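You operate a simulated robot arm through the tools that you are given. There is no shell and no other tool. Be economical: measure what you need, move in short steps, check, and stop when the job is done.

Carry out the task below with a simulated robot arm. There is one attempt and no reset: what you move stays moved.

Task
Clamp the green roller in the stand and brush the lint off it.
Fine: put both red clamps down first, use the teal brush and set it back in its place. Set down upright: teal brush. What is to be rubbed or washed off counts as gone when no trace of it is left.

The check looks at the end state, three seconds after you hand in, the way a careful person would. Anything else that was tipped, shoved, dropped, spilled or broken makes it a failure.

Robot
A 6-joint arm with a fingered hand on a trunk, on a base that drives. Base frame: it is fixed to the floor where the robot stands at the start and does not move with it; the origin is under the middle of the robot, x ahead of it, y to its left, z up; the surface under the hand at the start is at about z = 0.85. Lengths are in m, angles in rad, forces in N, time in s.
With the tool pointing down near the work surface it reaches from about 0.28 to 0.6 m from the robot's upright axis, wherever it stands. Its first joint turns from -2.897 to 2.897 rad. Places, roughly: left red clamp [0.5, 0, 1]; right red clamp [0.5, -0.2, 1]; roller stand [0.4, -0.1, 0.9]; teal brush (11x5x10 cm) [0.7, -0.3, 0.9]. Payload 3.2 kg.
The TCP is the grasp point between the finger pads, 0.022 m short of the fingertips. In the tool frame z runs along the fingers and y along their closing line. Largest opening 0.112 m; the body of the gripper starts 0.06 m behind the TCP. The gripper is a hand of 3 fingers: y runs from the thumb to the fingers, the wrist lies at [0, 0, -0.218] in the tool frame.
Orientation is told as [roll, pitch, yaw] about the base's x, y, z axes, in that order, counted from this pose: with the fingers straight down and closing along the base's y, the tool's x points along the base's -x, its y along +y and its z along -z.

Tools
- The arm moves only by the tool move_arm. Its argument "commands" is one flat list of numbers, 6 for each row, row after row: the turn, a rotation vector about the tool's x, y, z in rad, then the shift along the tool's x, y, z in m. In form: [ax, ay, az, tx, ty, tz, ax, ay, az, tx, ty, tz, ...]. A call has 1 to 12 rows; each row is the pose to reach, as a shift and turn from the pose commanded when the call began, along the tool's axes at that moment. A row lasts 0.2 s, in which the tool goes at most 0.05 m and 0.15 rad; a call with a longer step from one row to the next is refused whole. A pose out of reach is approached as far as the arm can. The call stops where the force on the tool passes 40 N (or 10 N more than at its start, if that is more) or the arm is blocked; 0.2 s more then pass. In this call time passes only in rows, and 0.2 s behind the last. The reply holds the time, the measured pose of the TCP, the force on the tool along the base axes, the opening and the grip force, in the units named above and with some noise, with the torque about the TCP (base axes, N m) and any sound that the robot's microphone picked up, and new pictures: "show" is both (left out), scene, wrist or none.
- Cameras (640 x 400 px; columns grow to the right, rows downward): "scene" is now at [0.0125, 0.1238, 1.5112]; the picture's right is [-0.52, -0.85, 0.00], its down [-0.57, 0.35, -0.75] and it looks along [0.64, -0.39, -0.67] (base axes); focal length 292 px, centre (320, 200). "wrist" rides on the gripper at [0.066, 0.003, -0.08] in the tool frame; the picture's right is [-0.05, 1.00, 0.00], its down [-0.77, -0.04, -0.64] and it looks along [-0.64, -0.03, 0.77] (tool axes); focal length 275 px, centre (320, 200). There is no depth. A picture from a camera that has moved, and an enlarged one, comes with that camera's place and axes in the base frame and with its lens.
- raise_lower(by): slides the trunk up (or, below 0, down) by that many m; the arm and the scene camera ride with it, the base frame stays. It gives what a move gives, with no picture.
- drive_base(legs): drives the robot by 1 to 6 legs, each [ahead, turn to the left] in m and rad, along the robot's own axes; the way and the turn of a leg run together, so that a leg with both is an arc; at most 1.5 m and 3.142 rad a leg. The arm and the cameras ride along, it lands a little off, and it stops where it bumps. It gives what a move gives, and a new picture of the scene camera.
- move_fingers(finger1, finger2, thumb_bend): sets how far each is bent, from 0 (flat) to 1 (curled in); at 0.3 the hand is open as for a grip, at 0.7 the pads meet at the TCP. One left out holds its place. A second passes; each finger stops where it meets its share of the squeeze, and holds until it gets a number again. It is the only way to open and close the hand. It gives what a move gives, with no picture; readings hold the bend of each and the force on the fingers (four entries, about 0 where the hand has none), thumb and palm.
- head_to(pan, tilt): turns the head with the scene camera to pan (to the left, within 2.705 rad either way) and tilt (down, from -0.506 to 1.204), counted from straight ahead of the robot. It gives what a move gives, and a new picture of the scene camera.
- inspect(camera, box): a new picture of the part [left, top, right, bottom] of that camera's present view, enlarged. No time passes.
- finish_job(): hands the job in; it is judged then, once.

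Go step by step. Nothing tells you exact positions but the pictures and the camera data: compare them with the known pose of the tool, close in by small moves and look again before you grip or let go. The budget is 120 turns and 260 pictures, counting those below and the enlarged ones. Unless the task says otherwise, let go and move clear before handing in, and close with one line.

The tools are called as name(argument=value, ...) on one line, values as JSON. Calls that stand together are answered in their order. move_arm: Moves the arm, as the interface text tells. Its arguments: {"type":"object","properties":{"commands":{"type":"array"},"show":{"type":"string","enum":["both","scene","wrist","none"]}},"required":["commands"]} The other tools are called the same way: raise_lower (by) slides the trunk up or down; move_fingers (finger1, finger2, thumb_bend) moves the fingers one by one; drive_base (legs) drives the base; head_to (pan, tilt) turns the head that bears the scene camera; inspect (camera, box) takes an enlarged picture of a part of a camera's view; finish_job () hands the job in.

At the start:

```text
clock: 0.0
tcp_pos: [0.3292, 0.0912, 1.2748]
tcp_rot: [-0.001, -0.001, -0.001]
ft_force: [0.3, 0.6, 0.0]
torque: [-0.03, 0.0, 0.02]
grip_width: 0.1118
gripper_force: 0.0
shape: jaw
bend: [0.3, 0.3, 0.3]
finger forces: [0.0, 0.0, 0.1, 0.1, 0.0, 0.0]
trunk travel left (down, up): [-0.538, 0.052]
robot x, y, heading: [0.0003, 0.0013, 0.005]
head pan, tilt: [-0.545, 0.728]
```

scene: 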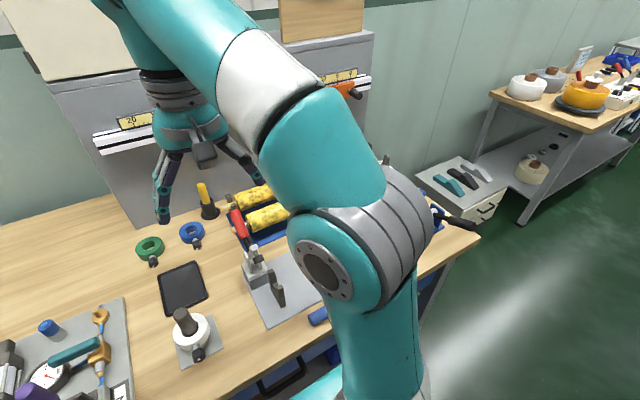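
wrist: 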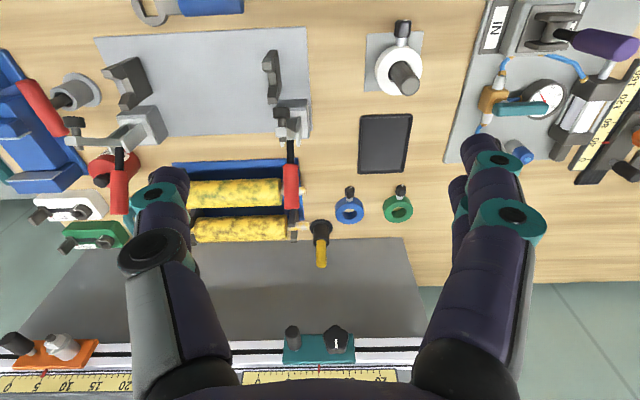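

I see a bench with a grey stand plate, red-handled clamps, and yellow rollers in a tray. I'll enlarge the views to find the green roller and the teal brush.

inspect(camera="wrist", box=[0, 0, 340, 260])

head_to(pan=-0.9, tilt=0.9)

```text
1.54 times, centred on (170, 130) of wrist
camera zoom: at [0.2629, 0.0957, 1.355], right [0.05, 1.0, 0.0], down [0.77, -0.04, 0.64], along [0.64, -0.03, -0.77], focal length 424 px, centre (551, 308)
```

zoom: 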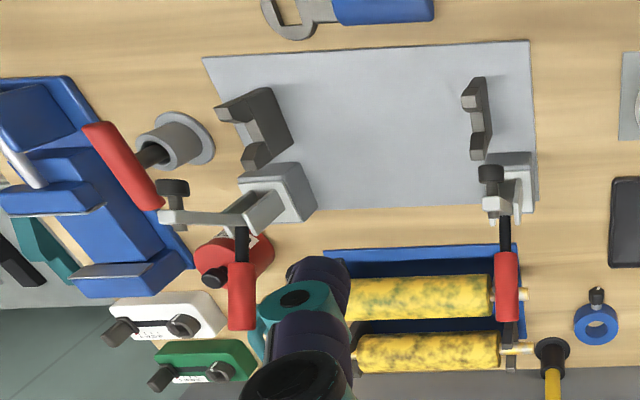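

```text
clock: 0.8
tcp_pos: [0.3278, 0.0908, 1.2756]
tcp_rot: [-0.001, 0.001, 0.0]
ft_force: [0.0, 0.3, 0.3]
torque: [0.01, 0.0, 0.04]
grip_width: 0.1118
gripper_force: 0.1
shape: jaw
bend: [0.3, 0.3, 0.3]
finger forces: [0.0, 0.0, 0.0, 0.0, 0.0, 0.0]
trunk travel left (down, up): [-0.538, 0.052]
robot x, y, heading: [0.0025, -0.0004, 0.003]
head pan, tilt: [-0.901, 0.901]
camera scene: at [-0.0122, 0.1081, 1.4975], right [-0.78, -0.62, 0.0], down [-0.49, 0.61, -0.62], along [0.39, -0.49, -0.78], focal length 292 px, centre (320, 200)
```

scene: 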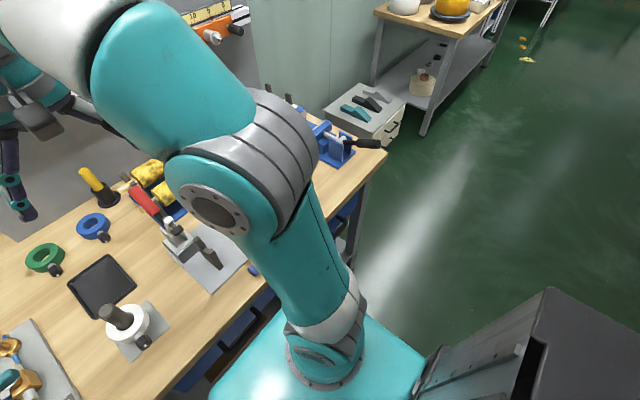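

The green roller isn't visible yet because the arm hides part of the bench. I'll move the hand to the robot's right, staying high, and look again.

move_arm(commands=[0, 0, 0, 0, -0.05, 0, 0, 0, 0, 0, -0.1, 0, 0, 0, 0, 0, -0.15, 0, 0, 0, 0, 0, -0.2, 0, 0, 0, 0, 0, -0.25, 0, 0, 0, 0, 0, -0.3, 0, 0, 0, 0, 0, -0.35, 0, 0, 0, 0, 0, -0.38, 0], show="both")

```text
clock: 2.6
tcp_pos: [0.3332, -0.2171, 1.2005]
tcp_rot: [-0.003, -0.005, -0.003]
ft_force: [0.0, 0.2, 0.2]
torque: [0.01, 0.02, 0.0]
grip_width: 0.1118
gripper_force: 0.0
shape: jaw
bend: [0.3, 0.3, 0.3]
finger forces: [0.0, 0.0, 0.0, 0.0, 0.0, 0.0]
out of reach, approached as far as the arm can: row 4, 5, 6, 7, 8
trunk travel left (down, up): [-0.538, 0.052]
robot x, y, heading: [0.0019, 0.0004, -0.001]
head pan, tilt: [-0.901, 0.901]
camera scene: at [-0.0123, 0.1081, 1.4975], right [-0.78, -0.62, 0.0], down [-0.49, 0.61, -0.62], along [0.39, -0.49, -0.78], focal length 292 px, centre (320, 200)
camera wrist: at [0.2662, -0.213, 1.2804], right [0.05, 1.0, 0.0], down [0.77, -0.04, 0.64], along [0.64, -0.03, -0.77], focal length 275 px, centre (320, 200)
```

scene: 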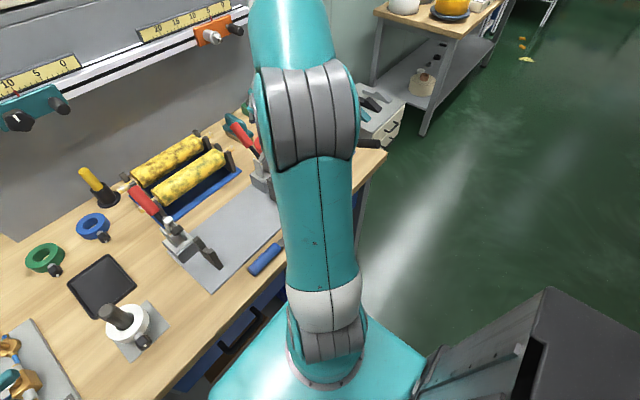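
wrist: 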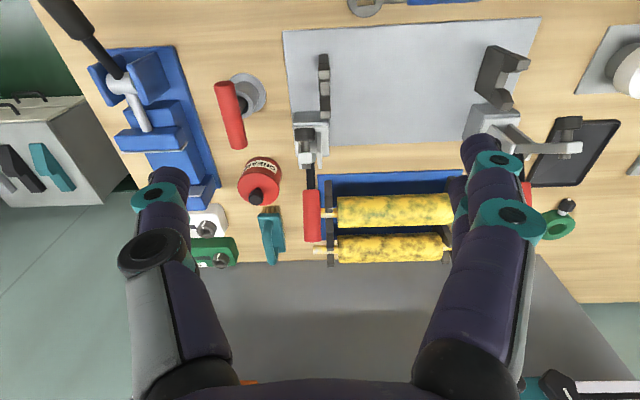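

The teal tool near the tray, at wrist (270,235), is probably the brush, and the tray holds two rollers. I'll enlarge both.

inspect(camera="wrist", box=[190, 130, 480, 280])

inspect(camera="scene", box=[70, 80, 310, 290])

```text
2.21 times, centred on (335, 205) of wrist
camera zoom: at [0.2662, -0.213, 1.2804], right [0.05, 1.0, 0.0], down [0.77, -0.04, 0.64], along [0.64, -0.03, -0.77], focal length 608 px, centre (287, 189)
```

zoom: 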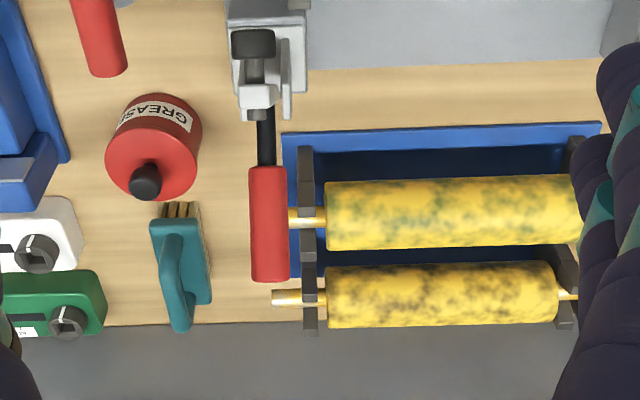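

```text
1.90 times, centred on (190, 185) of scene
camera zoom: at [-0.0123, 0.1081, 1.4975], right [-0.78, -0.62, 0.0], down [-0.49, 0.61, -0.62], along [0.39, -0.49, -0.78], focal length 556 px, centre (568, 229)
```

zoom: 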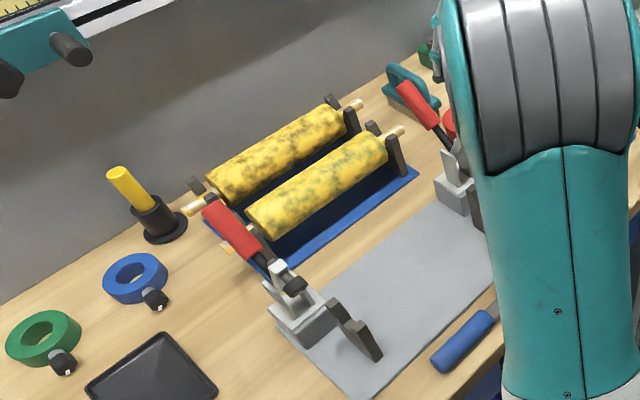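

The near roller shows green under yellow lint and the far one shows black, so the near one is the target. It lies along y from about -0.197 to -0.005, at x≈0.605 and z≈0.91. Next I'll study the stand and clamps.

inspect(camera="wrist", box=[260, 10, 600, 222])

head_to(pan=-0.35, tilt=0.9)

```text
1.88 times, centred on (430, 116) of wrist
camera zoom: at [0.2662, -0.213, 1.2804], right [0.05, 1.0, 0.0], down [0.77, -0.04, 0.64], along [0.64, -0.03, -0.77], focal length 518 px, centre (113, 358)
```

zoom: 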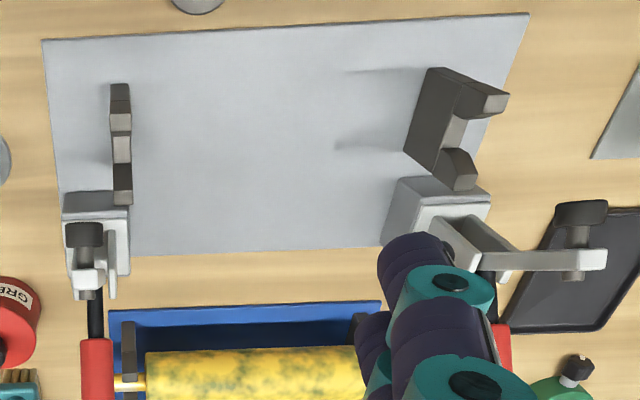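

```text
clock: 3.6
tcp_pos: [0.3323, -0.2173, 1.2008]
tcp_rot: [-0.004, -0.003, -0.003]
ft_force: [-0.7, 0.2, -0.3]
torque: [0.0, -0.01, 0.01]
grip_width: 0.1118
gripper_force: 0.1
shape: jaw
bend: [0.3, 0.3, 0.3]
finger forces: [0.0, 0.0, 0.1, 0.1, 0.0, 0.0]
trunk travel left (down, up): [-0.538, 0.052]
robot x, y, heading: [-0.0022, -0.0033, 0.004]
head pan, tilt: [-0.351, 0.901]
camera scene: at [0.0117, 0.1411, 1.4975], right [-0.34, -0.94, 0.0], down [-0.74, 0.27, -0.62], along [0.58, -0.21, -0.78], focal length 292 px, centre (320, 200)
```

scene: 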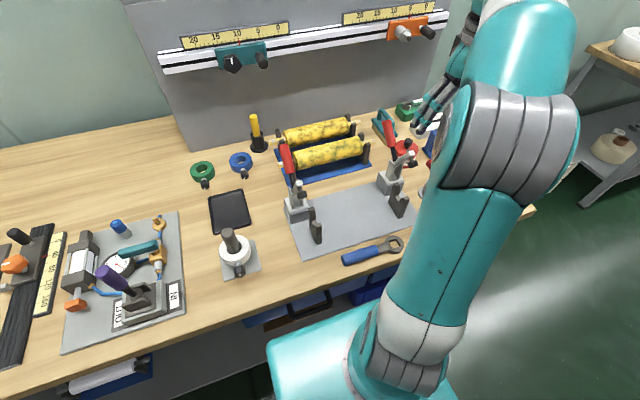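

inspect(camera="scene", box=[250, 90, 450, 265])

```text
2.29 times, centred on (350, 178) of scene
camera zoom: at [0.0117, 0.1411, 1.4975], right [-0.34, -0.94, 0.0], down [-0.74, 0.27, -0.62], along [0.58, -0.21, -0.78], focal length 668 px, centre (251, 251)
```

zoom: 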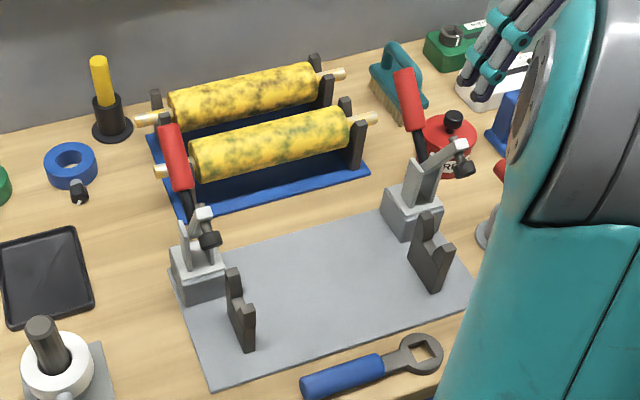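

Geometry estimates: the plate spans x 0.33–0.51. The V-blocks are at y≈0.02 and y≈-0.215, x≈0.385. The clamp arms are raised at z≈1.0 behind the V-blocks. I'll take a closer look from a new position before planning.

move_arm(commands=[0, 0, 0, 0.01, 0.04, 0.01, 0, 0, 0, 0.02, 0.08, 0.02, 0, 0, 0, 0.03, 0.11, 0.03], show="wrist")

```text
clock: 4.4
tcp_pos: [0.3042, -0.1018, 1.1735]
tcp_rot: [0.0, 0.0, 0.002]
ft_force: [0.1, -0.7, 0.7]
torque: [0.0, 0.01, 0.0]
grip_width: 0.1121
gripper_force: 0.1
shape: jaw
bend: [0.3, 0.3, 0.3]
finger forces: [0.0, 0.0, 0.0, 0.0, 0.1, 0.0]
trunk travel left (down, up): [-0.538, 0.052]
robot x, y, heading: [0.0009, -0.0013, -0.004]
head pan, tilt: [-0.351, 0.901]
camera wrist: at [0.2385, -0.0982, 1.2534], right [0.05, 1.0, 0.0], down [0.77, -0.04, 0.64], along [0.64, -0.03, -0.77], focal length 275 px, centre (320, 200)
```

wrist: 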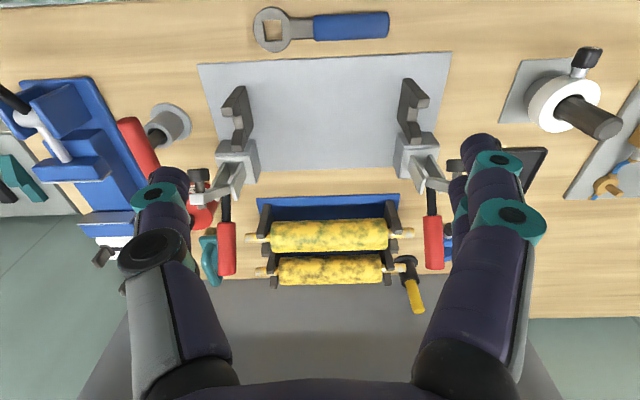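

inspect(camera="wrist", box=[180, 40, 470, 220])

inspect(camera="wrist", box=[190, 180, 460, 340])

inspect(camera="scene", box=[270, 110, 430, 250])

```text
2.21 times, centred on (325, 130) of wrist
camera zoom: at [0.2385, -0.0982, 1.2534], right [0.05, 1.0, 0.0], down [0.77, -0.04, 0.64], along [0.64, -0.03, -0.77], focal length 608 px, centre (309, 354)
```

zoom: 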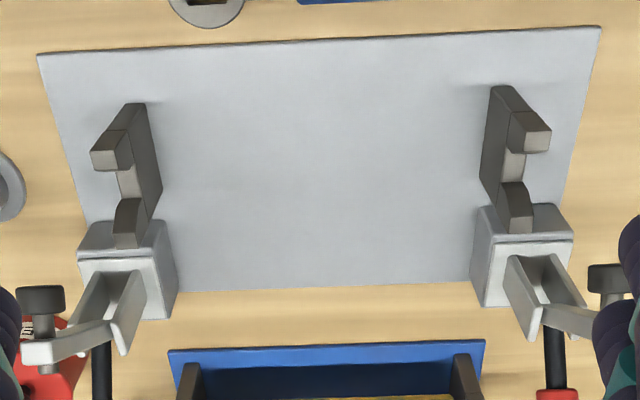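

```text
2.37 times, centred on (325, 260) of wrist
camera zoom: at [0.2385, -0.0982, 1.2534], right [0.05, 1.0, 0.0], down [0.77, -0.04, 0.64], along [0.64, -0.03, -0.77], focal length 652 px, centre (308, 58)
```

zoom: 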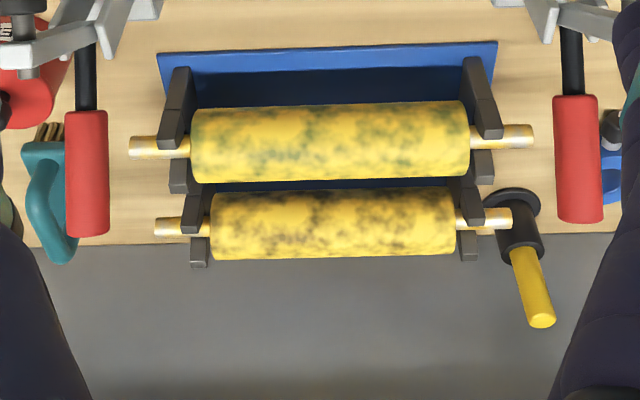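

```text
2.86 times, centred on (350, 180) of scene
camera zoom: at [0.0114, 0.1415, 1.4974], right [-0.34, -0.94, 0.0], down [-0.74, 0.27, -0.62], along [0.58, -0.21, -0.78], focal length 835 px, centre (234, 257)
```

zoom: 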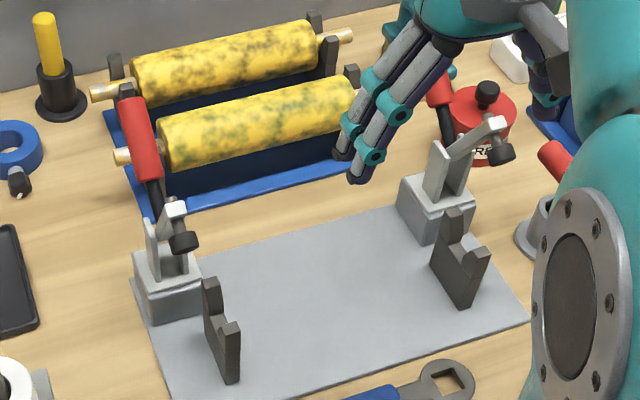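

The tray roller and the stand's V-slots line up in y at about -0.0985, so the transfer is mainly a shift along -x. The roller is about 0.054 in diameter and 0.205 long, with the axle about 0.30 long. I'll check how much room the base has in front of the bench.

head_to(pan=0.3, tilt=1.2)

```text
clock: 5.4
tcp_pos: [0.3044, -0.103, 1.1728]
tcp_rot: [0.0, 0.001, 0.0]
ft_force: [0.0, 0.1, -0.4]
torque: [-0.01, 0.01, -0.01]
grip_width: 0.1116
gripper_force: 0.1
shape: jaw
bend: [0.3, 0.3, 0.3]
finger forces: [0.1, 0.1, 0.1, 0.0, 0.0, 0.1]
trunk travel left (down, up): [-0.538, 0.052]
robot x, y, heading: [-0.0002, 0.0004, -0.001]
head pan, tilt: [0.3, 1.201]
camera scene: at [-0.0057, 0.1837, 1.4777], right [0.29, -0.96, 0.0], down [-0.89, -0.27, -0.36], along [0.35, 0.11, -0.93], focal length 292 px, centre (320, 200)
```

scene: 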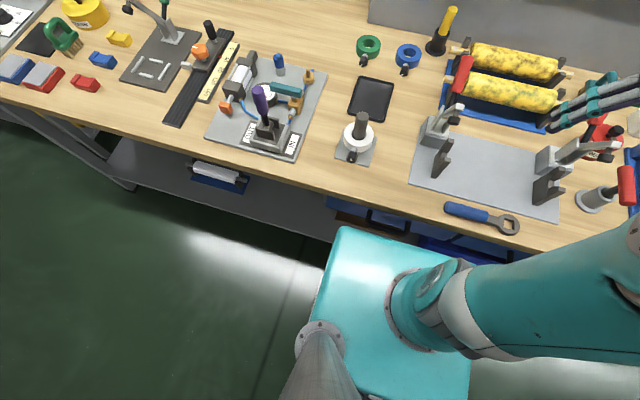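

The base is already close to the bench, so I'll avoid driving forward. I'll turn the hand a quarter turn and move above the roller at (0.605, -0.0985) to test the reach.

move_arm(commands=[0, 0, 0.1309, -0.025, 0, 0, 0, 0, 0.2618, -0.05, 0, 0, 0, 0, 0.3927, -0.075, 0.001, 0, 0, 0, 0.5236, -0.1, 0.001, 0, 0, 0, 0.6545, -0.125, 0.002, 0, 0, 0, 0.7854, -0.15, 0.002, 0, 0, 0, 0.9163, -0.175, 0.003, 0, 0, 0, 1.0472, -0.2, 0.003, 0, 0, 0, 1.1781, -0.225, 0.003, 0, 0, 0, 1.309, -0.25, 0.003, 0, 0, 0, 1.4399, -0.275, 0.003, 0, 0, 0, 1.5708, -0.3, 0.003, 0], show="both")

head_to(pan=-0.35, tilt=0.8)

```text
clock: 8.0
tcp_pos: [0.5298, -0.0983, 1.1351]
tcp_rot: [0.032, 0.018, -1.54]
ft_force: [-0.4, 0.2, -0.6]
torque: [0.01, -0.04, -0.04]
grip_width: 0.1119
gripper_force: 0.0
shape: jaw
bend: [0.3, 0.3, 0.3]
finger forces: [0.0, 0.0, 0.0, 0.1, 0.0, 0.0]
out of reach, approached as far as the arm can: row 8, 9, 10, 11, 12
trunk travel left (down, up): [-0.538, 0.052]
robot x, y, heading: [-0.0006, 0.0016, 0.002]
head pan, tilt: [0.3, 1.201]
camera scene: at [-0.0064, 0.1821, 1.4779], right [0.29, -0.96, 0.0], down [-0.89, -0.27, -0.36], along [0.35, 0.11, -0.93], focal length 292 px, centre (320, 200)
camera wrist: at [0.5292, -0.0332, 1.2163], right [1.0, -0.02, 0.03], down [-0.03, -0.78, 0.62], along [0.01, -0.62, -0.78], focal length 275 px, centre (320, 200)
```

scene: 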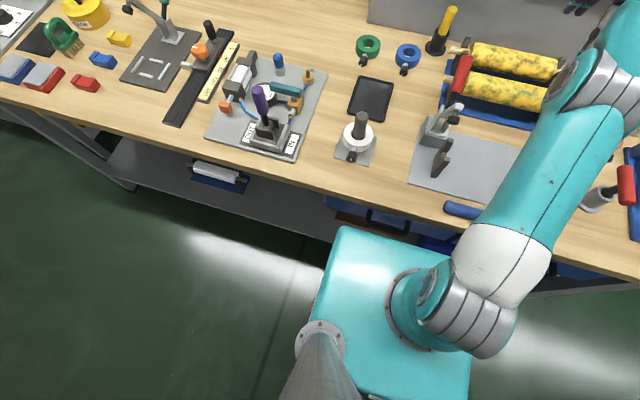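
wrist: 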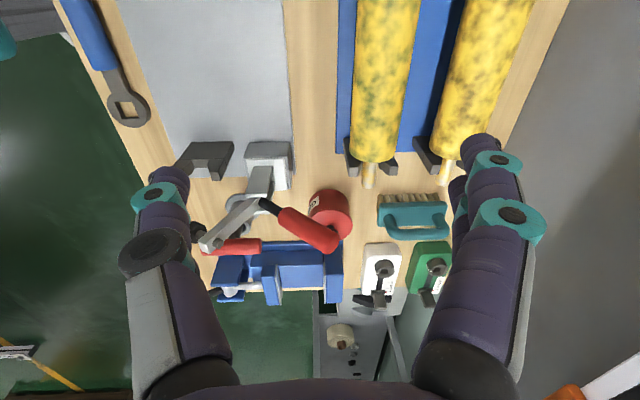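

```text
clock: 9.1
tcp_pos: [0.5311, -0.0977, 1.1349]
tcp_rot: [0.029, 0.016, -1.538]
ft_force: [0.6, 0.5, 0.0]
torque: [-0.01, 0.03, -0.01]
grip_width: 0.1119
gripper_force: 0.2
shape: jaw
bend: [0.3, 0.3, 0.3]
finger forces: [0.0, 0.1, 0.1, 0.0, 0.0, 0.0]
trunk travel left (down, up): [-0.538, 0.052]
robot x, y, heading: [-0.001, 0.0007, 0.004]
head pan, tilt: [-0.351, 0.799]
camera scene: at [0.0166, 0.1395, 1.5053], right [-0.34, -0.94, 0.0], down [-0.67, 0.25, -0.7], along [0.65, -0.24, -0.72], focal length 292 px, centre (320, 200)
```

scene: 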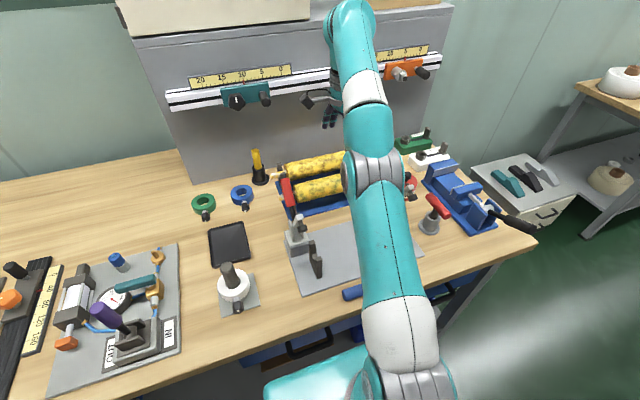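

At this trunk height the reach stops at x≈0.53. I'll lower the trunk a little and test the reach again.

raise_lower(by=-0.1)

move_arm(commands=[0, 0, 0, 0, 0.03, -0.01, 0, 0, 0, 0, 0.06, -0.02, 0, 0, 0, 0, 0.075, -0.02], show="wrist")

```text
clock: 10.4
tcp_pos: [0.5318, -0.0968, 1.0344]
tcp_rot: [0.03, 0.017, -1.538]
ft_force: [0.1, 1.1, 0.4]
torque: [0.0, 0.0, 0.0]
grip_width: 0.1116
gripper_force: 0.1
shape: jaw
bend: [0.3, 0.3, 0.3]
finger forces: [0.1, 0.0, 0.0, 0.0, 0.1, 0.0]
trunk travel left (down, up): [-0.438, 0.152]
robot x, y, heading: [0.0003, 0.0063, 0.002]
head pan, tilt: [-0.351, 0.799]
```

```text
clock: 11.2
tcp_pos: [0.5312, -0.0967, 1.0348]
tcp_rot: [0.03, 0.016, -1.537]
ft_force: [0.0, -0.2, 0.1]
torque: [-0.04, -0.02, 0.0]
grip_width: 0.112
gripper_force: 0.1
shape: jaw
bend: [0.3, 0.3, 0.3]
finger forces: [0.2, 0.0, 0.1, 0.1, 0.0, 0.0]
out of reach, approached as far as the arm can: row 1, 2, 3
trunk travel left (down, up): [-0.438, 0.152]
robot x, y, heading: [0.0004, 0.0004, -0.0]
head pan, tilt: [-0.351, 0.799]
camera wrist: at [0.5298, -0.0313, 1.1159], right [1.0, -0.01, 0.03], down [-0.03, -0.78, 0.62], along [0.01, -0.62, -0.78], focal length 275 px, centre (320, 200)
```

wrist: 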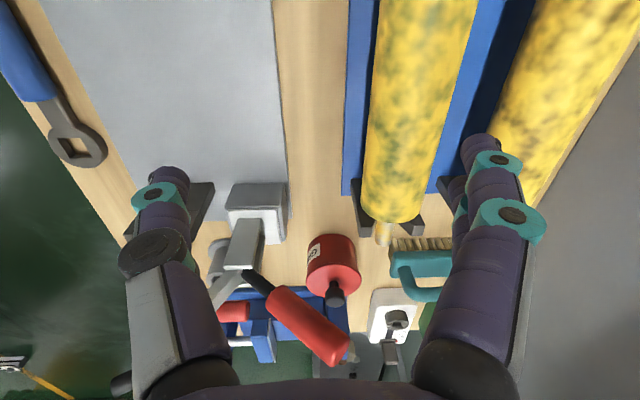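

Reach grows as the hand goes lower relative to the trunk, so I'll need the base a bit closer or the tool tilted. I'll check the gap between base and bench before deciding.

head_to(pan=0.3, tilt=1.2)

inspect(camera="scene", box=[240, 170, 500, 330])

```text
clock: 12.2
tcp_pos: [0.5316, -0.097, 1.0344]
tcp_rot: [0.03, 0.015, -1.537]
ft_force: [-0.6, -0.1, 0.5]
torque: [0.0, -0.02, -0.02]
grip_width: 0.1118
gripper_force: 0.0
shape: jaw
bend: [0.3, 0.3, 0.3]
finger forces: [0.0, 0.0, 0.1, 0.0, 0.0, 0.0]
trunk travel left (down, up): [-0.438, 0.152]
robot x, y, heading: [-0.0013, -0.0034, 0.001]
head pan, tilt: [0.3, 1.201]
camera scene: at [-0.0056, 0.1837, 1.3777], right [0.29, -0.96, 0.0], down [-0.89, -0.27, -0.36], along [0.35, 0.11, -0.93], focal length 292 px, centre (320, 200)
```

scene: 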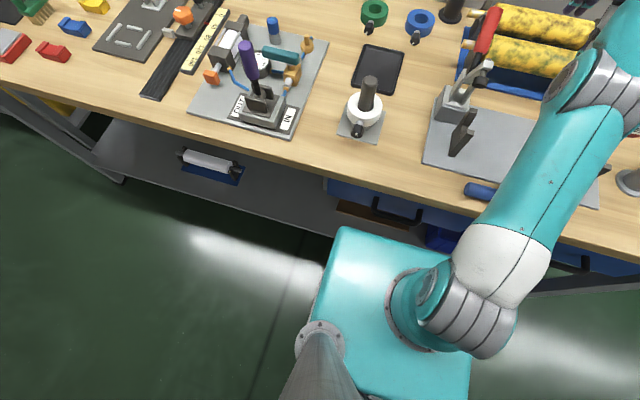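

```text
2.46 times, centred on (370, 250) of scene
camera zoom: at [-0.0056, 0.1837, 1.3777], right [0.29, -0.96, 0.0], down [-0.89, -0.27, -0.36], along [0.35, 0.11, -0.93], focal length 719 px, centre (197, 77)
```

zoom: 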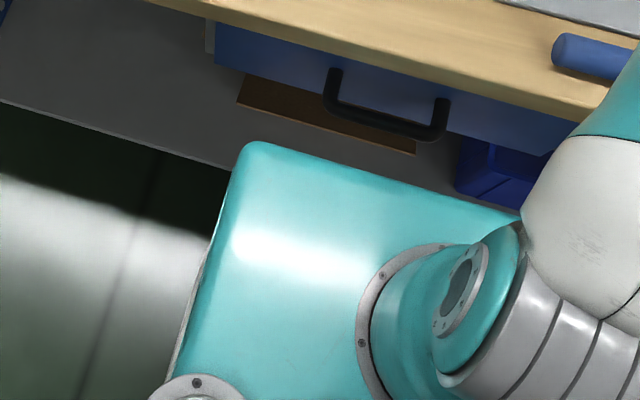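

The reach works best if the robot stands about 0.25 m further right, which also puts the brush within reach. Before driving, I'll look behind and to the right.

head_to(pan=-2.0, tilt=0.7)

head_to(pan=2.5, tilt=0.7)

```text
clock: 14.4
tcp_pos: [0.5306, -0.0969, 1.035]
tcp_rot: [0.03, 0.014, -1.538]
ft_force: [-0.3, -0.1, -0.6]
torque: [0.01, -0.04, 0.0]
grip_width: 0.112
gripper_force: 0.0
shape: jaw
bend: [0.3, 0.3, 0.3]
finger forces: [0.1, 0.0, 0.1, 0.1, 0.1, 0.0]
trunk travel left (down, up): [-0.438, 0.152]
robot x, y, heading: [-0.0006, 0.0001, 0.001]
head pan, tilt: [-2.0, 0.7]
camera scene: at [-0.0944, 0.0899, 1.4136], right [-0.91, 0.42, 0.0], down [0.27, 0.59, -0.76], along [-0.32, -0.7, -0.64], focal length 292 px, centre (320, 200)
```

scene: 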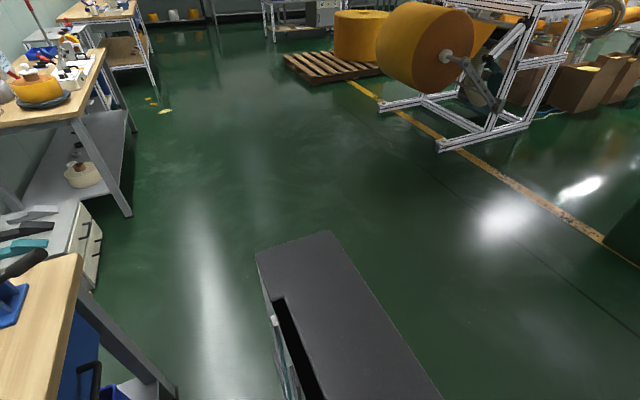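

```text
clock: 18.0
tcp_pos: [0.5311, -0.0969, 1.0348]
tcp_rot: [0.03, 0.017, -1.537]
ft_force: [-0.6, -1.0, 0.2]
torque: [-0.03, 0.02, -0.01]
grip_width: 0.1119
gripper_force: 0.1
shape: jaw
bend: [0.3, 0.3, 0.3]
finger forces: [0.0, 0.0, 0.1, 0.0, 0.1, 0.0]
trunk travel left (down, up): [-0.438, 0.152]
robot x, y, heading: [0.0004, -0.0002, -0.004]
head pan, tilt: [2.499, 0.7]
camera scene: at [-0.1271, 0.2181, 1.4136], right [0.6, 0.8, 0.0], down [0.52, -0.39, -0.76], along [-0.61, 0.46, -0.64], focal length 292 px, centre (320, 200)
```

scene: 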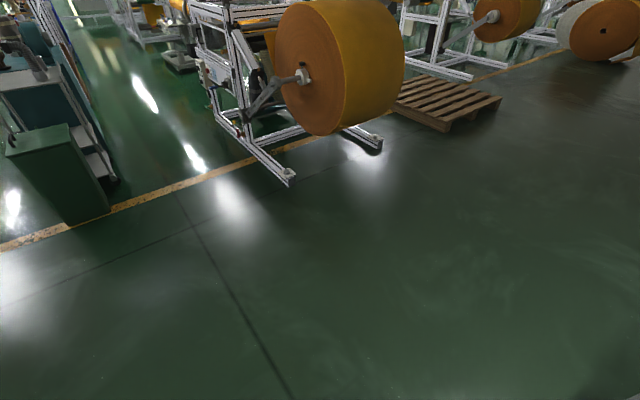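

The area behind is clear, and the dark box is the robot's own column. I'll raise the trunk, draw the arm in, then drive back and shift about 0.25 m to the right.

raise_lower(by=0.14)

move_arm(commands=[0, 0, 0, 0, -0.05, 0, 0, 0, 0, 0, -0.1, 0, 0, 0, 0, 0, -0.15, -0.02, 0, 0, 0, 0, -0.19, -0.04], show="none")

head_to(pan=-0.2, tilt=0.85)

drive_base(legs=[[-0.3, 0], [0, 0.7], [-0.388, 0], [0, -0.7], [0.35, 0]])

```text
clock: 19.6
tcp_pos: [0.5314, -0.0973, 1.1749]
tcp_rot: [0.028, 0.016, -1.538]
ft_force: [-0.1, -0.2, -0.6]
torque: [0.0, -0.01, -0.02]
grip_width: 0.1118
gripper_force: 0.0
shape: jaw
bend: [0.3, 0.3, 0.3]
finger forces: [0.0, 0.0, 0.0, 0.0, 0.0, 0.0]
trunk travel left (down, up): [-0.578, 0.012]
robot x, y, heading: [-0.0035, 0.0011, 0.001]
head pan, tilt: [2.499, 0.7]
```

```text
refused: row 3 steps farther than a row can; nothing moved
```

```text
clock: 22.0
tcp_pos: [0.5317, -0.0974, 1.174]
tcp_rot: [0.03, 0.015, -1.537]
ft_force: [-0.2, -0.5, -0.1]
torque: [-0.02, 0.02, 0.01]
grip_width: 0.1118
gripper_force: 0.1
shape: jaw
bend: [0.3, 0.3, 0.3]
finger forces: [0.0, 0.1, 0.0, 0.0, 0.0, 0.0]
trunk travel left (down, up): [-0.578, 0.012]
robot x, y, heading: [-0.0001, -0.0019, -0.0]
head pan, tilt: [-0.201, 0.85]
camera scene: at [0.0175, 0.1516, 1.5413], right [-0.2, -0.98, 0.0], down [-0.74, 0.15, -0.66], along [0.65, -0.13, -0.75], focal length 292 px, centre (320, 200)
```

scene: 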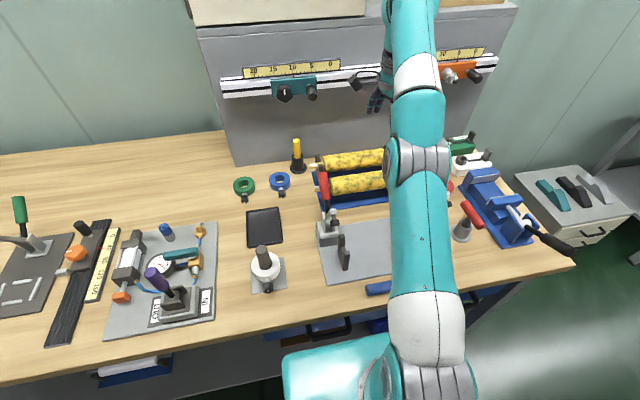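

```text
clock: 31.7
tcp_pos: [0.2847, -0.3913, 1.1743]
tcp_rot: [0.031, 0.016, -1.595]
ft_force: [-0.2, -0.3, -0.7]
torque: [0.05, 0.0, 0.04]
grip_width: 0.1121
gripper_force: 0.0
shape: jaw
bend: [0.3, 0.3, 0.3]
finger forces: [0.0, 0.0, 0.1, 0.0, 0.0, 0.0]
trunk travel left (down, up): [-0.578, 0.012]
robot x, y, heading: [-0.2397, -0.2598, -0.058]
head pan, tilt: [-0.201, 0.85]
camera scene: at [-0.2138, -0.1128, 1.5413], right [-0.26, -0.97, 0.0], down [-0.73, 0.19, -0.66], along [0.64, -0.17, -0.75], focal length 292 px, centre (320, 200)
```

scene: 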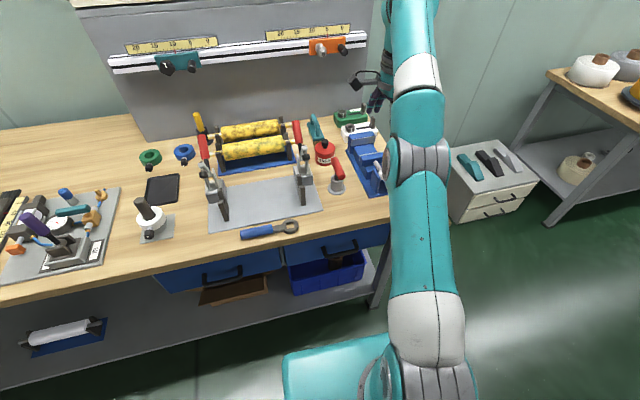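

The drive landed well and this view is unobstructed. I'll zoom in on the work area from here.

inspect(camera="scene", box=[180, 105, 350, 235])

inspect(camera="scene", box=[280, 95, 400, 205])

```text
3.08 times, centred on (265, 170) of scene
camera zoom: at [-0.2138, -0.1128, 1.5413], right [-0.26, -0.97, 0.0], down [-0.73, 0.19, -0.66], along [0.64, -0.17, -0.75], focal length 899 px, centre (489, 292)
```

zoom: 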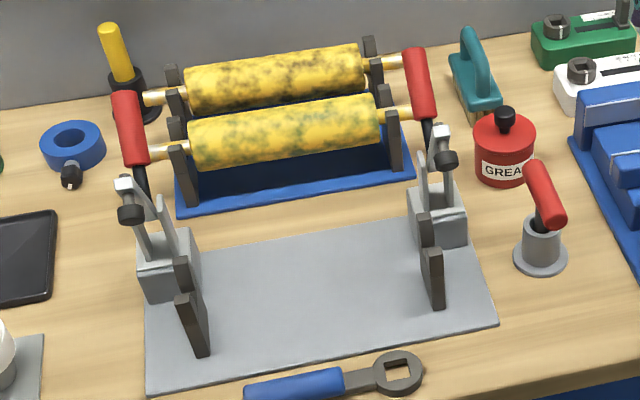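

```text
3.64 times, centred on (340, 150) of scene
camera zoom: at [-0.2138, -0.1128, 1.5413], right [-0.26, -0.97, 0.0], down [-0.73, 0.19, -0.66], along [0.64, -0.17, -0.75], focal length 1062 px, centre (247, 382)
```

zoom: 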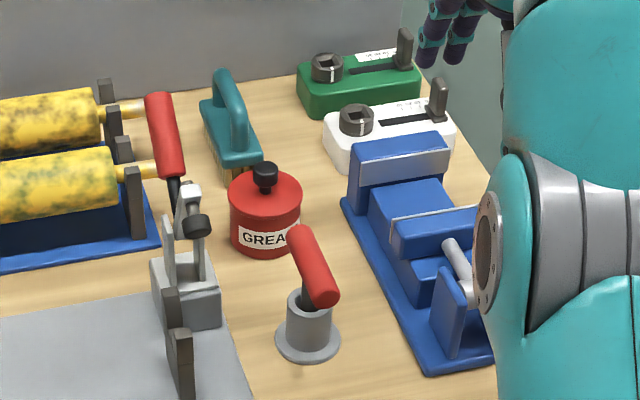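

Everything is clear. I'll drive forward to x≈0.03 and straighten the heading.

drive_base(legs=[[0.265, 0.058]])

```text
clock: 33.6
tcp_pos: [0.5555, -0.3705, 1.1739]
tcp_rot: [0.03, 0.016, -1.54]
ft_force: [-0.3, 0.3, -0.5]
torque: [-0.04, 0.01, 0.0]
grip_width: 0.112
gripper_force: 0.0
shape: jaw
bend: [0.3, 0.3, 0.3]
finger forces: [0.0, 0.0, 0.0, 0.0, 0.1, 0.0]
trunk travel left (down, up): [-0.578, 0.012]
robot x, y, heading: [0.0257, -0.2693, -0.003]
head pan, tilt: [-0.201, 0.85]
camera scene: at [0.0433, -0.12, 1.5413], right [-0.2, -0.98, 0.0], down [-0.74, 0.15, -0.66], along [0.65, -0.13, -0.75], focal length 292 px, centre (320, 200)
```

scene: 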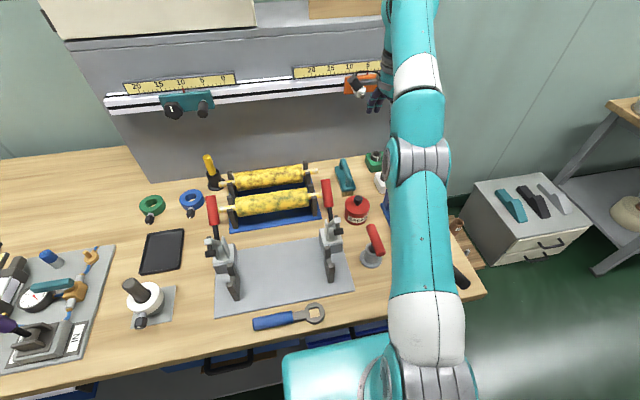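

Now the scene camera sees the bench past the arm. I'll move over near the roller with a 0.35 rad forward tilt for extra reach.

move_arm(commands=[-0.061, -0.005, 0.005, 0.045, 0, 0, -0.122, -0.01, 0.01, 0.09, 0, 0, -0.183, -0.015, 0.015, 0.135, 0, 0.0, -0.244, -0.02, 0.02, 0.18, 0, 0.01, -0.305, -0.025, 0.025, 0.225, 0.01, 0.025, -0.366, -0.03, 0.03, 0.272, 0.02, 0.04], show="both")

```text
refused: row 6 steps farther than a row can; nothing moved
```

move_arm(commands=[-0.061, -0.005, 0.005, 0.04, 0, 0, -0.122, -0.01, 0.01, 0.08, 0, 0, -0.183, -0.015, 0.015, 0.12, 0, 0.0, -0.244, -0.02, 0.02, 0.16, 0, 0.01, -0.305, -0.025, 0.025, 0.2, 0.0, 0.02, -0.366, -0.03, 0.03, 0.24, 0.01, 0.03, -0.366, -0.03, 0.03, 0.272, 0.02, 0.04], show="both")

```text
clock: 35.2
tcp_pos: [0.5031, -0.0993, 1.2849]
tcp_rot: [0.324, -0.034, -1.587]
ft_force: [-0.7, 0.8, 0.2]
torque: [-0.05, 0.02, 0.0]
grip_width: 0.112
gripper_force: 0.1
shape: jaw
bend: [0.3, 0.3, 0.3]
finger forces: [0.1, 0.0, 0.0, 0.0, 0.0, 0.1]
out of reach, approached as far as the arm can: row 1, 2, 3, 4, 5, 6, 7
trunk travel left (down, up): [-0.578, 0.012]
robot x, y, heading: [0.0206, -0.2723, -0.002]
head pan, tilt: [-0.201, 0.85]
camera scene: at [0.0423, -0.1189, 1.5412], right [-0.2, -0.98, 0.0], down [-0.74, 0.15, -0.66], along [0.65, -0.13, -0.75], focal length 292 px, centre (320, 200)
camera wrist: at [0.4807, -0.0285, 1.3596], right [0.95, -0.05, 0.32], down [-0.25, -0.75, 0.62], along [0.21, -0.66, -0.72], focal length 275 px, centre (320, 200)
```

scene: 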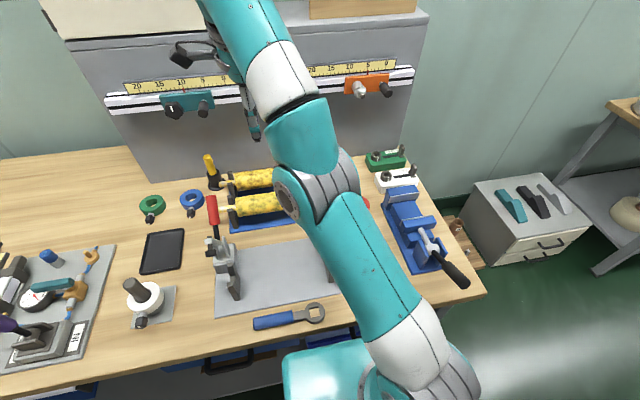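
wrist: 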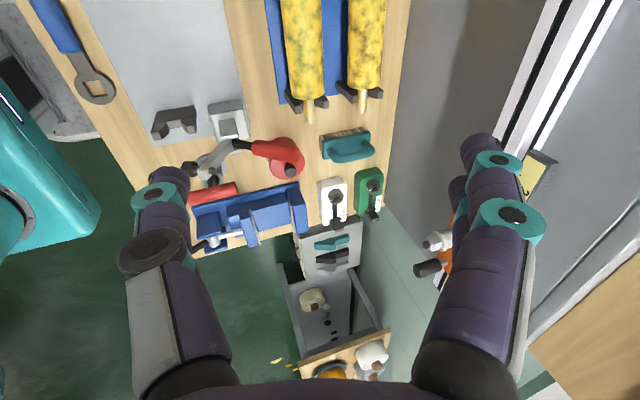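

The tilt is right but the reach limit left the hand high. I'll descend along the tool axis toward the roller and correct the small angle errors.

move_arm(commands=[0, 0.006, -0.003, 0, 0, 0.045, 0, 0.012, -0.006, 0, 0, 0.09, 0, 0.018, -0.009, 0, 0, 0.135, 0, 0.024, -0.012, 0, 0.003, 0.18, 0, 0.03, -0.014, 0, 0.005, 0.22, 0, 0.034, -0.016, 0, 0.006, 0.25], show="both")

```text
clock: 36.6
tcp_pos: [0.5145, -0.0966, 1.2501]
tcp_rot: [0.244, -0.04, -1.574]
ft_force: [0.0, -0.8, 0.0]
torque: [0.0, 0.0, -0.01]
grip_width: 0.112
gripper_force: 0.1
shape: jaw
bend: [0.3, 0.3, 0.3]
finger forces: [0.0, 0.1, 0.0, 0.1, 0.1, 0.0]
out of reach, approached as far as the arm can: row 1, 2, 3, 4, 5, 6
trunk travel left (down, up): [-0.578, 0.012]
robot x, y, heading: [0.0277, -0.269, -0.005]
head pan, tilt: [-0.201, 0.85]
camera scene: at [0.0417, -0.1202, 1.5414], right [-0.2, -0.98, 0.0], down [-0.74, 0.15, -0.66], along [0.65, -0.13, -0.75], focal length 292 px, centre (320, 200)
camera wrist: at [0.4986, -0.0265, 1.3263], right [0.97, -0.04, 0.24], down [-0.19, -0.74, 0.64], along [0.15, -0.67, -0.73], focal length 275 px, centre (320, 200)
```

scene: 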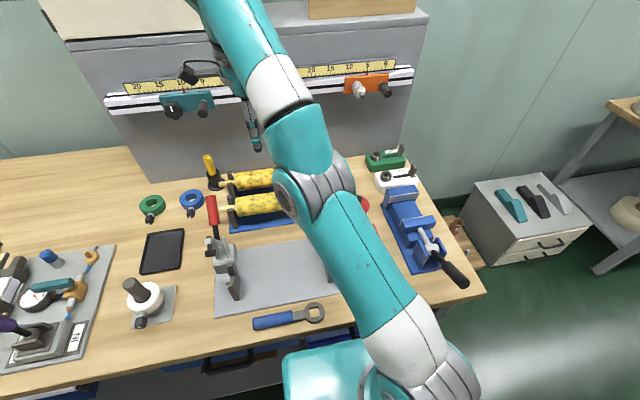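
wrist: 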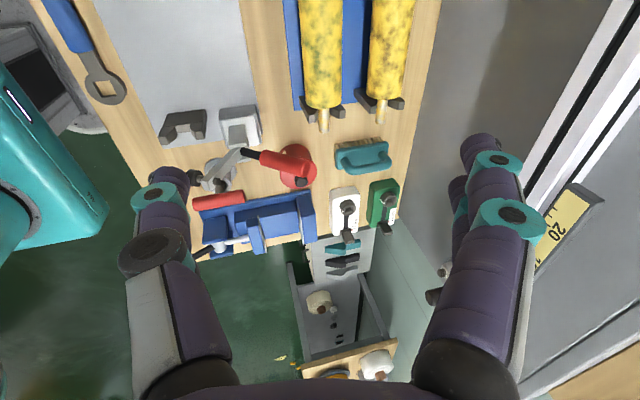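

The arm is stuck near a wrist or elbow limit at this height. I'll retract with the tool vertical to bend the elbow, come down, then extend low.

move_arm(commands=[0.061, 0.01, 0, 0, -0.036, 0.02, 0.122, 0.02, 0, 0, -0.072, 0.04, 0.183, 0.03, 0, 0, -0.108, 0.06, 0.244, 0.04, 0, 0, -0.145, 0.087], show="none")

move_arm(commands=[0, 0, 0, 0, 0, 0.04, 0, 0, 0, 0, 0, 0.07], show="scene")

```text
clock: 37.6
tcp_pos: [0.3868, -0.1174, 1.1342]
tcp_rot: [0.003, 0.002, -1.571]
ft_force: [0.2, 0.1, 0.6]
torque: [0.0, -0.04, 0.02]
grip_width: 0.1119
gripper_force: 0.0
shape: jaw
bend: [0.3, 0.3, 0.3]
finger forces: [0.0, 0.1, 0.0, 0.0, 0.0, 0.1]
out of reach, approached as far as the arm can: row 1, 2
trunk travel left (down, up): [-0.578, 0.012]
robot x, y, heading: [0.0242, -0.2737, -0.001]
head pan, tilt: [-0.201, 0.85]
```

```text
clock: 38.2
tcp_pos: [0.3902, -0.1135, 1.0612]
tcp_rot: [-0.002, -0.001, -1.57]
ft_force: [0.0, -0.1, -0.1]
torque: [-0.01, -0.03, -0.02]
grip_width: 0.1119
gripper_force: 0.0
shape: jaw
bend: [0.3, 0.3, 0.3]
finger forces: [0.0, 0.1, 0.0, 0.0, 0.0, 0.0]
trunk travel left (down, up): [-0.578, 0.012]
robot x, y, heading: [0.0244, -0.2743, -0.003]
head pan, tilt: [-0.201, 0.85]
camera scene: at [0.0429, -0.1195, 1.5413], right [-0.2, -0.98, 0.0], down [-0.74, 0.15, -0.66], along [0.65, -0.13, -0.75], focal length 292 px, centre (320, 200)
```

scene: 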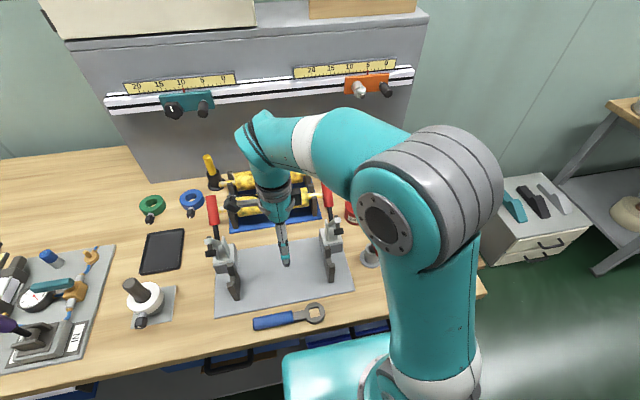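

Now the elbow is up, as I want. I'll extend toward the roller at z≈1.05, along the corridor between the clamps.

move_arm(commands=[0, 0, 0, 0.005, 0.045, 0, 0, 0, 0, 0.01, 0.09, 0, 0, 0, 0, 0.015, 0.135, 0, 0, 0, 0, 0.015, 0.17, 0, 0, 0, 0, 0.015, 0.2, 0.02], show="wrist")

```text
clock: 39.4
tcp_pos: [0.591, -0.0986, 1.0375]
tcp_rot: [-0.004, -0.002, -1.57]
ft_force: [1.0, -0.3, 0.0]
torque: [-0.01, 0.02, 0.04]
grip_width: 0.112
gripper_force: 0.0
shape: jaw
bend: [0.3, 0.3, 0.3]
finger forces: [0.1, 0.0, 0.1, 0.1, 0.0, 0.0]
trunk travel left (down, up): [-0.578, 0.012]
robot x, y, heading: [0.0228, -0.2697, -0.001]
head pan, tilt: [-0.201, 0.85]
camera wrist: at [0.5947, -0.0313, 1.1183], right [1.0, -0.05, 0.0], down [-0.03, -0.77, 0.64], along [-0.03, -0.64, -0.77], focal length 275 px, centre (320, 200)
```

wrist: 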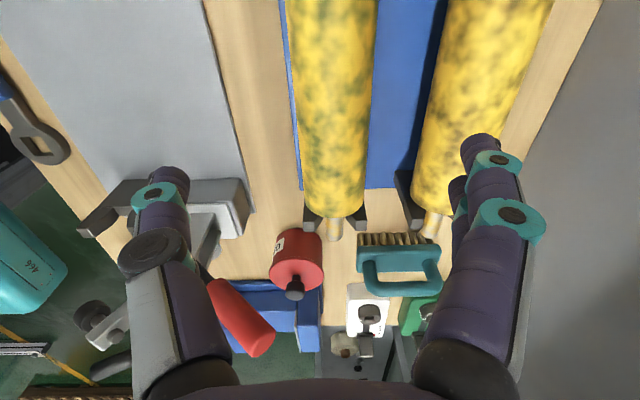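

The reach is fine with the elbow up. The roller axis is at x≈0.601, so I'll lower over it with fingers straddling.

move_arm(commands=[0, 0, 0, 0, 0.011, 0.035, 0, 0, 0, 0, 0.011, 0.07, 0, 0, 0, 0, 0.011, 0.1], show="both")

```text
clock: 40.2
tcp_pos: [0.6009, -0.0981, 0.9394]
tcp_rot: [-0.002, -0.001, -1.572]
ft_force: [-0.3, 0.1, 0.0]
torque: [0.0, 0.02, 0.0]
grip_width: 0.1117
gripper_force: 0.0
shape: jaw
bend: [0.3, 0.3, 0.3]
finger forces: [0.0, 0.0, 0.1, 0.1, 0.0, 0.0]
trunk travel left (down, up): [-0.578, 0.012]
robot x, y, heading: [0.0255, -0.2739, 0.001]
head pan, tilt: [-0.201, 0.85]
camera scene: at [0.0424, -0.1199, 1.5414], right [-0.2, -0.98, 0.0], down [-0.74, 0.15, -0.66], along [0.65, -0.13, -0.75], focal length 292 px, centre (320, 200)
camera wrist: at [0.6042, -0.0312, 1.0193], right [1.0, -0.05, 0.0], down [-0.03, -0.77, 0.64], along [-0.03, -0.64, -0.77], focal length 275 px, centre (320, 200)
```

scene: 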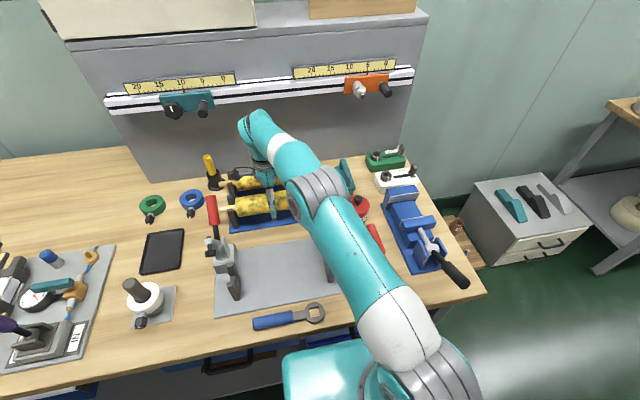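
wrist: 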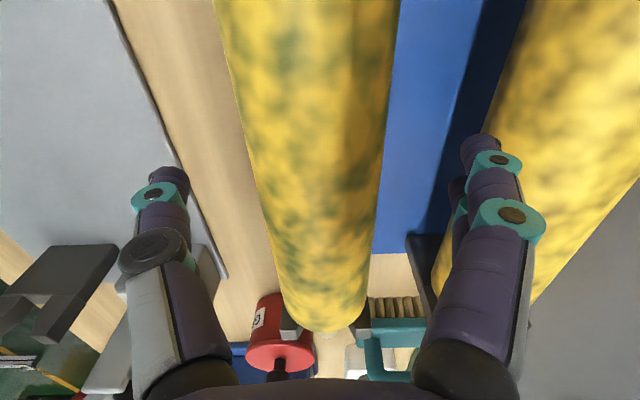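

It's well centred. I'll lower the last 27 mm and close.

move_arm(commands=[0, 0, 0, 0, 0, 0.015, 0, 0, 0, 0, 0, 0.028], show="none")

move_fingers(finger1=0.7, finger2=0.7, thumb_bend=0.7)

```text
clock: 40.8
tcp_pos: [0.6004, -0.0984, 0.9126]
tcp_rot: [-0.001, -0.001, -1.57]
ft_force: [-0.9, -0.2, -0.4]
torque: [-0.03, 0.01, -0.01]
grip_width: 0.1119
gripper_force: 0.0
shape: jaw
bend: [0.3, 0.3, 0.3]
finger forces: [0.0, 0.0, 0.0, 0.0, 0.0, 0.0]
trunk travel left (down, up): [-0.578, 0.012]
robot x, y, heading: [0.0198, -0.27, -0.006]
head pan, tilt: [-0.201, 0.85]
```

```text
clock: 41.8
tcp_pos: [0.6009, -0.0982, 0.9105]
tcp_rot: [-0.005, -0.003, -1.57]
ft_force: [-2.6, -0.9, -2.0]
torque: [-0.05, 0.01, 0.0]
grip_width: 0.0367
gripper_force: 21.0
shape: fingers
bend: [0.6, 0.6, 0.63]
finger forces: [10.0, 10.0, 0.1, 0.1, 21.4, 0.1]
trunk travel left (down, up): [-0.578, 0.012]
robot x, y, heading: [0.0219, -0.2676, -0.005]
head pan, tilt: [-0.201, 0.85]
```

Gripped with 21 N. I'll lift a little and look.

move_arm(commands=[0, 0, 0, 0, 0, -0.02, 0, 0, 0, 0, 0, -0.05], show="both")

```text
clock: 42.4
tcp_pos: [0.5989, -0.0985, 0.9616]
tcp_rot: [-0.001, -0.002, -1.572]
ft_force: [-0.5, 0.3, -3.7]
torque: [0.02, 0.01, 0.03]
grip_width: 0.0361
gripper_force: 20.3
shape: fingers
bend: [0.6, 0.6, 0.63]
finger forces: [10.3, 10.4, 0.0, 0.0, 20.2, 0.1]
trunk travel left (down, up): [-0.578, 0.012]
robot x, y, heading: [0.0238, -0.2692, -0.002]
head pan, tilt: [-0.201, 0.85]
camera scene: at [0.0426, -0.1198, 1.5413], right [-0.2, -0.98, 0.0], down [-0.74, 0.15, -0.66], along [0.65, -0.13, -0.75], focal length 292 px, centre (320, 200)
camera wrist: at [0.6034, -0.0308, 1.0409], right [1.0, -0.05, 0.0], down [-0.03, -0.77, 0.64], along [-0.03, -0.64, -0.77], focal length 275 px, centre (320, 200)
```

scene: 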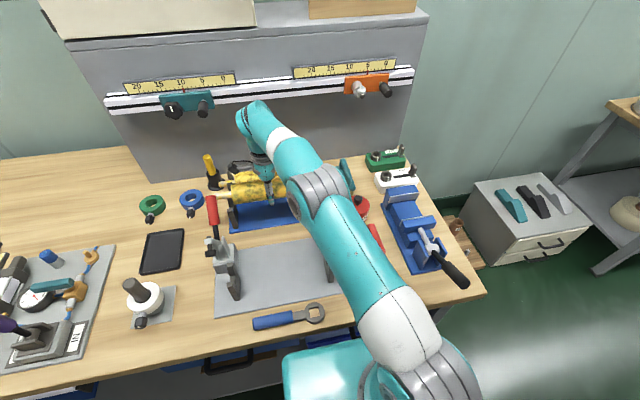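
wrist: 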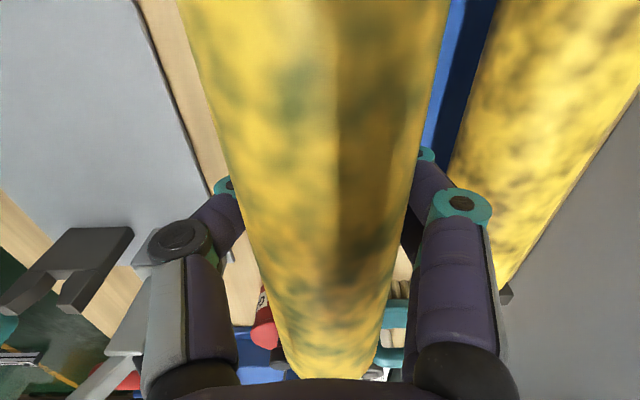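

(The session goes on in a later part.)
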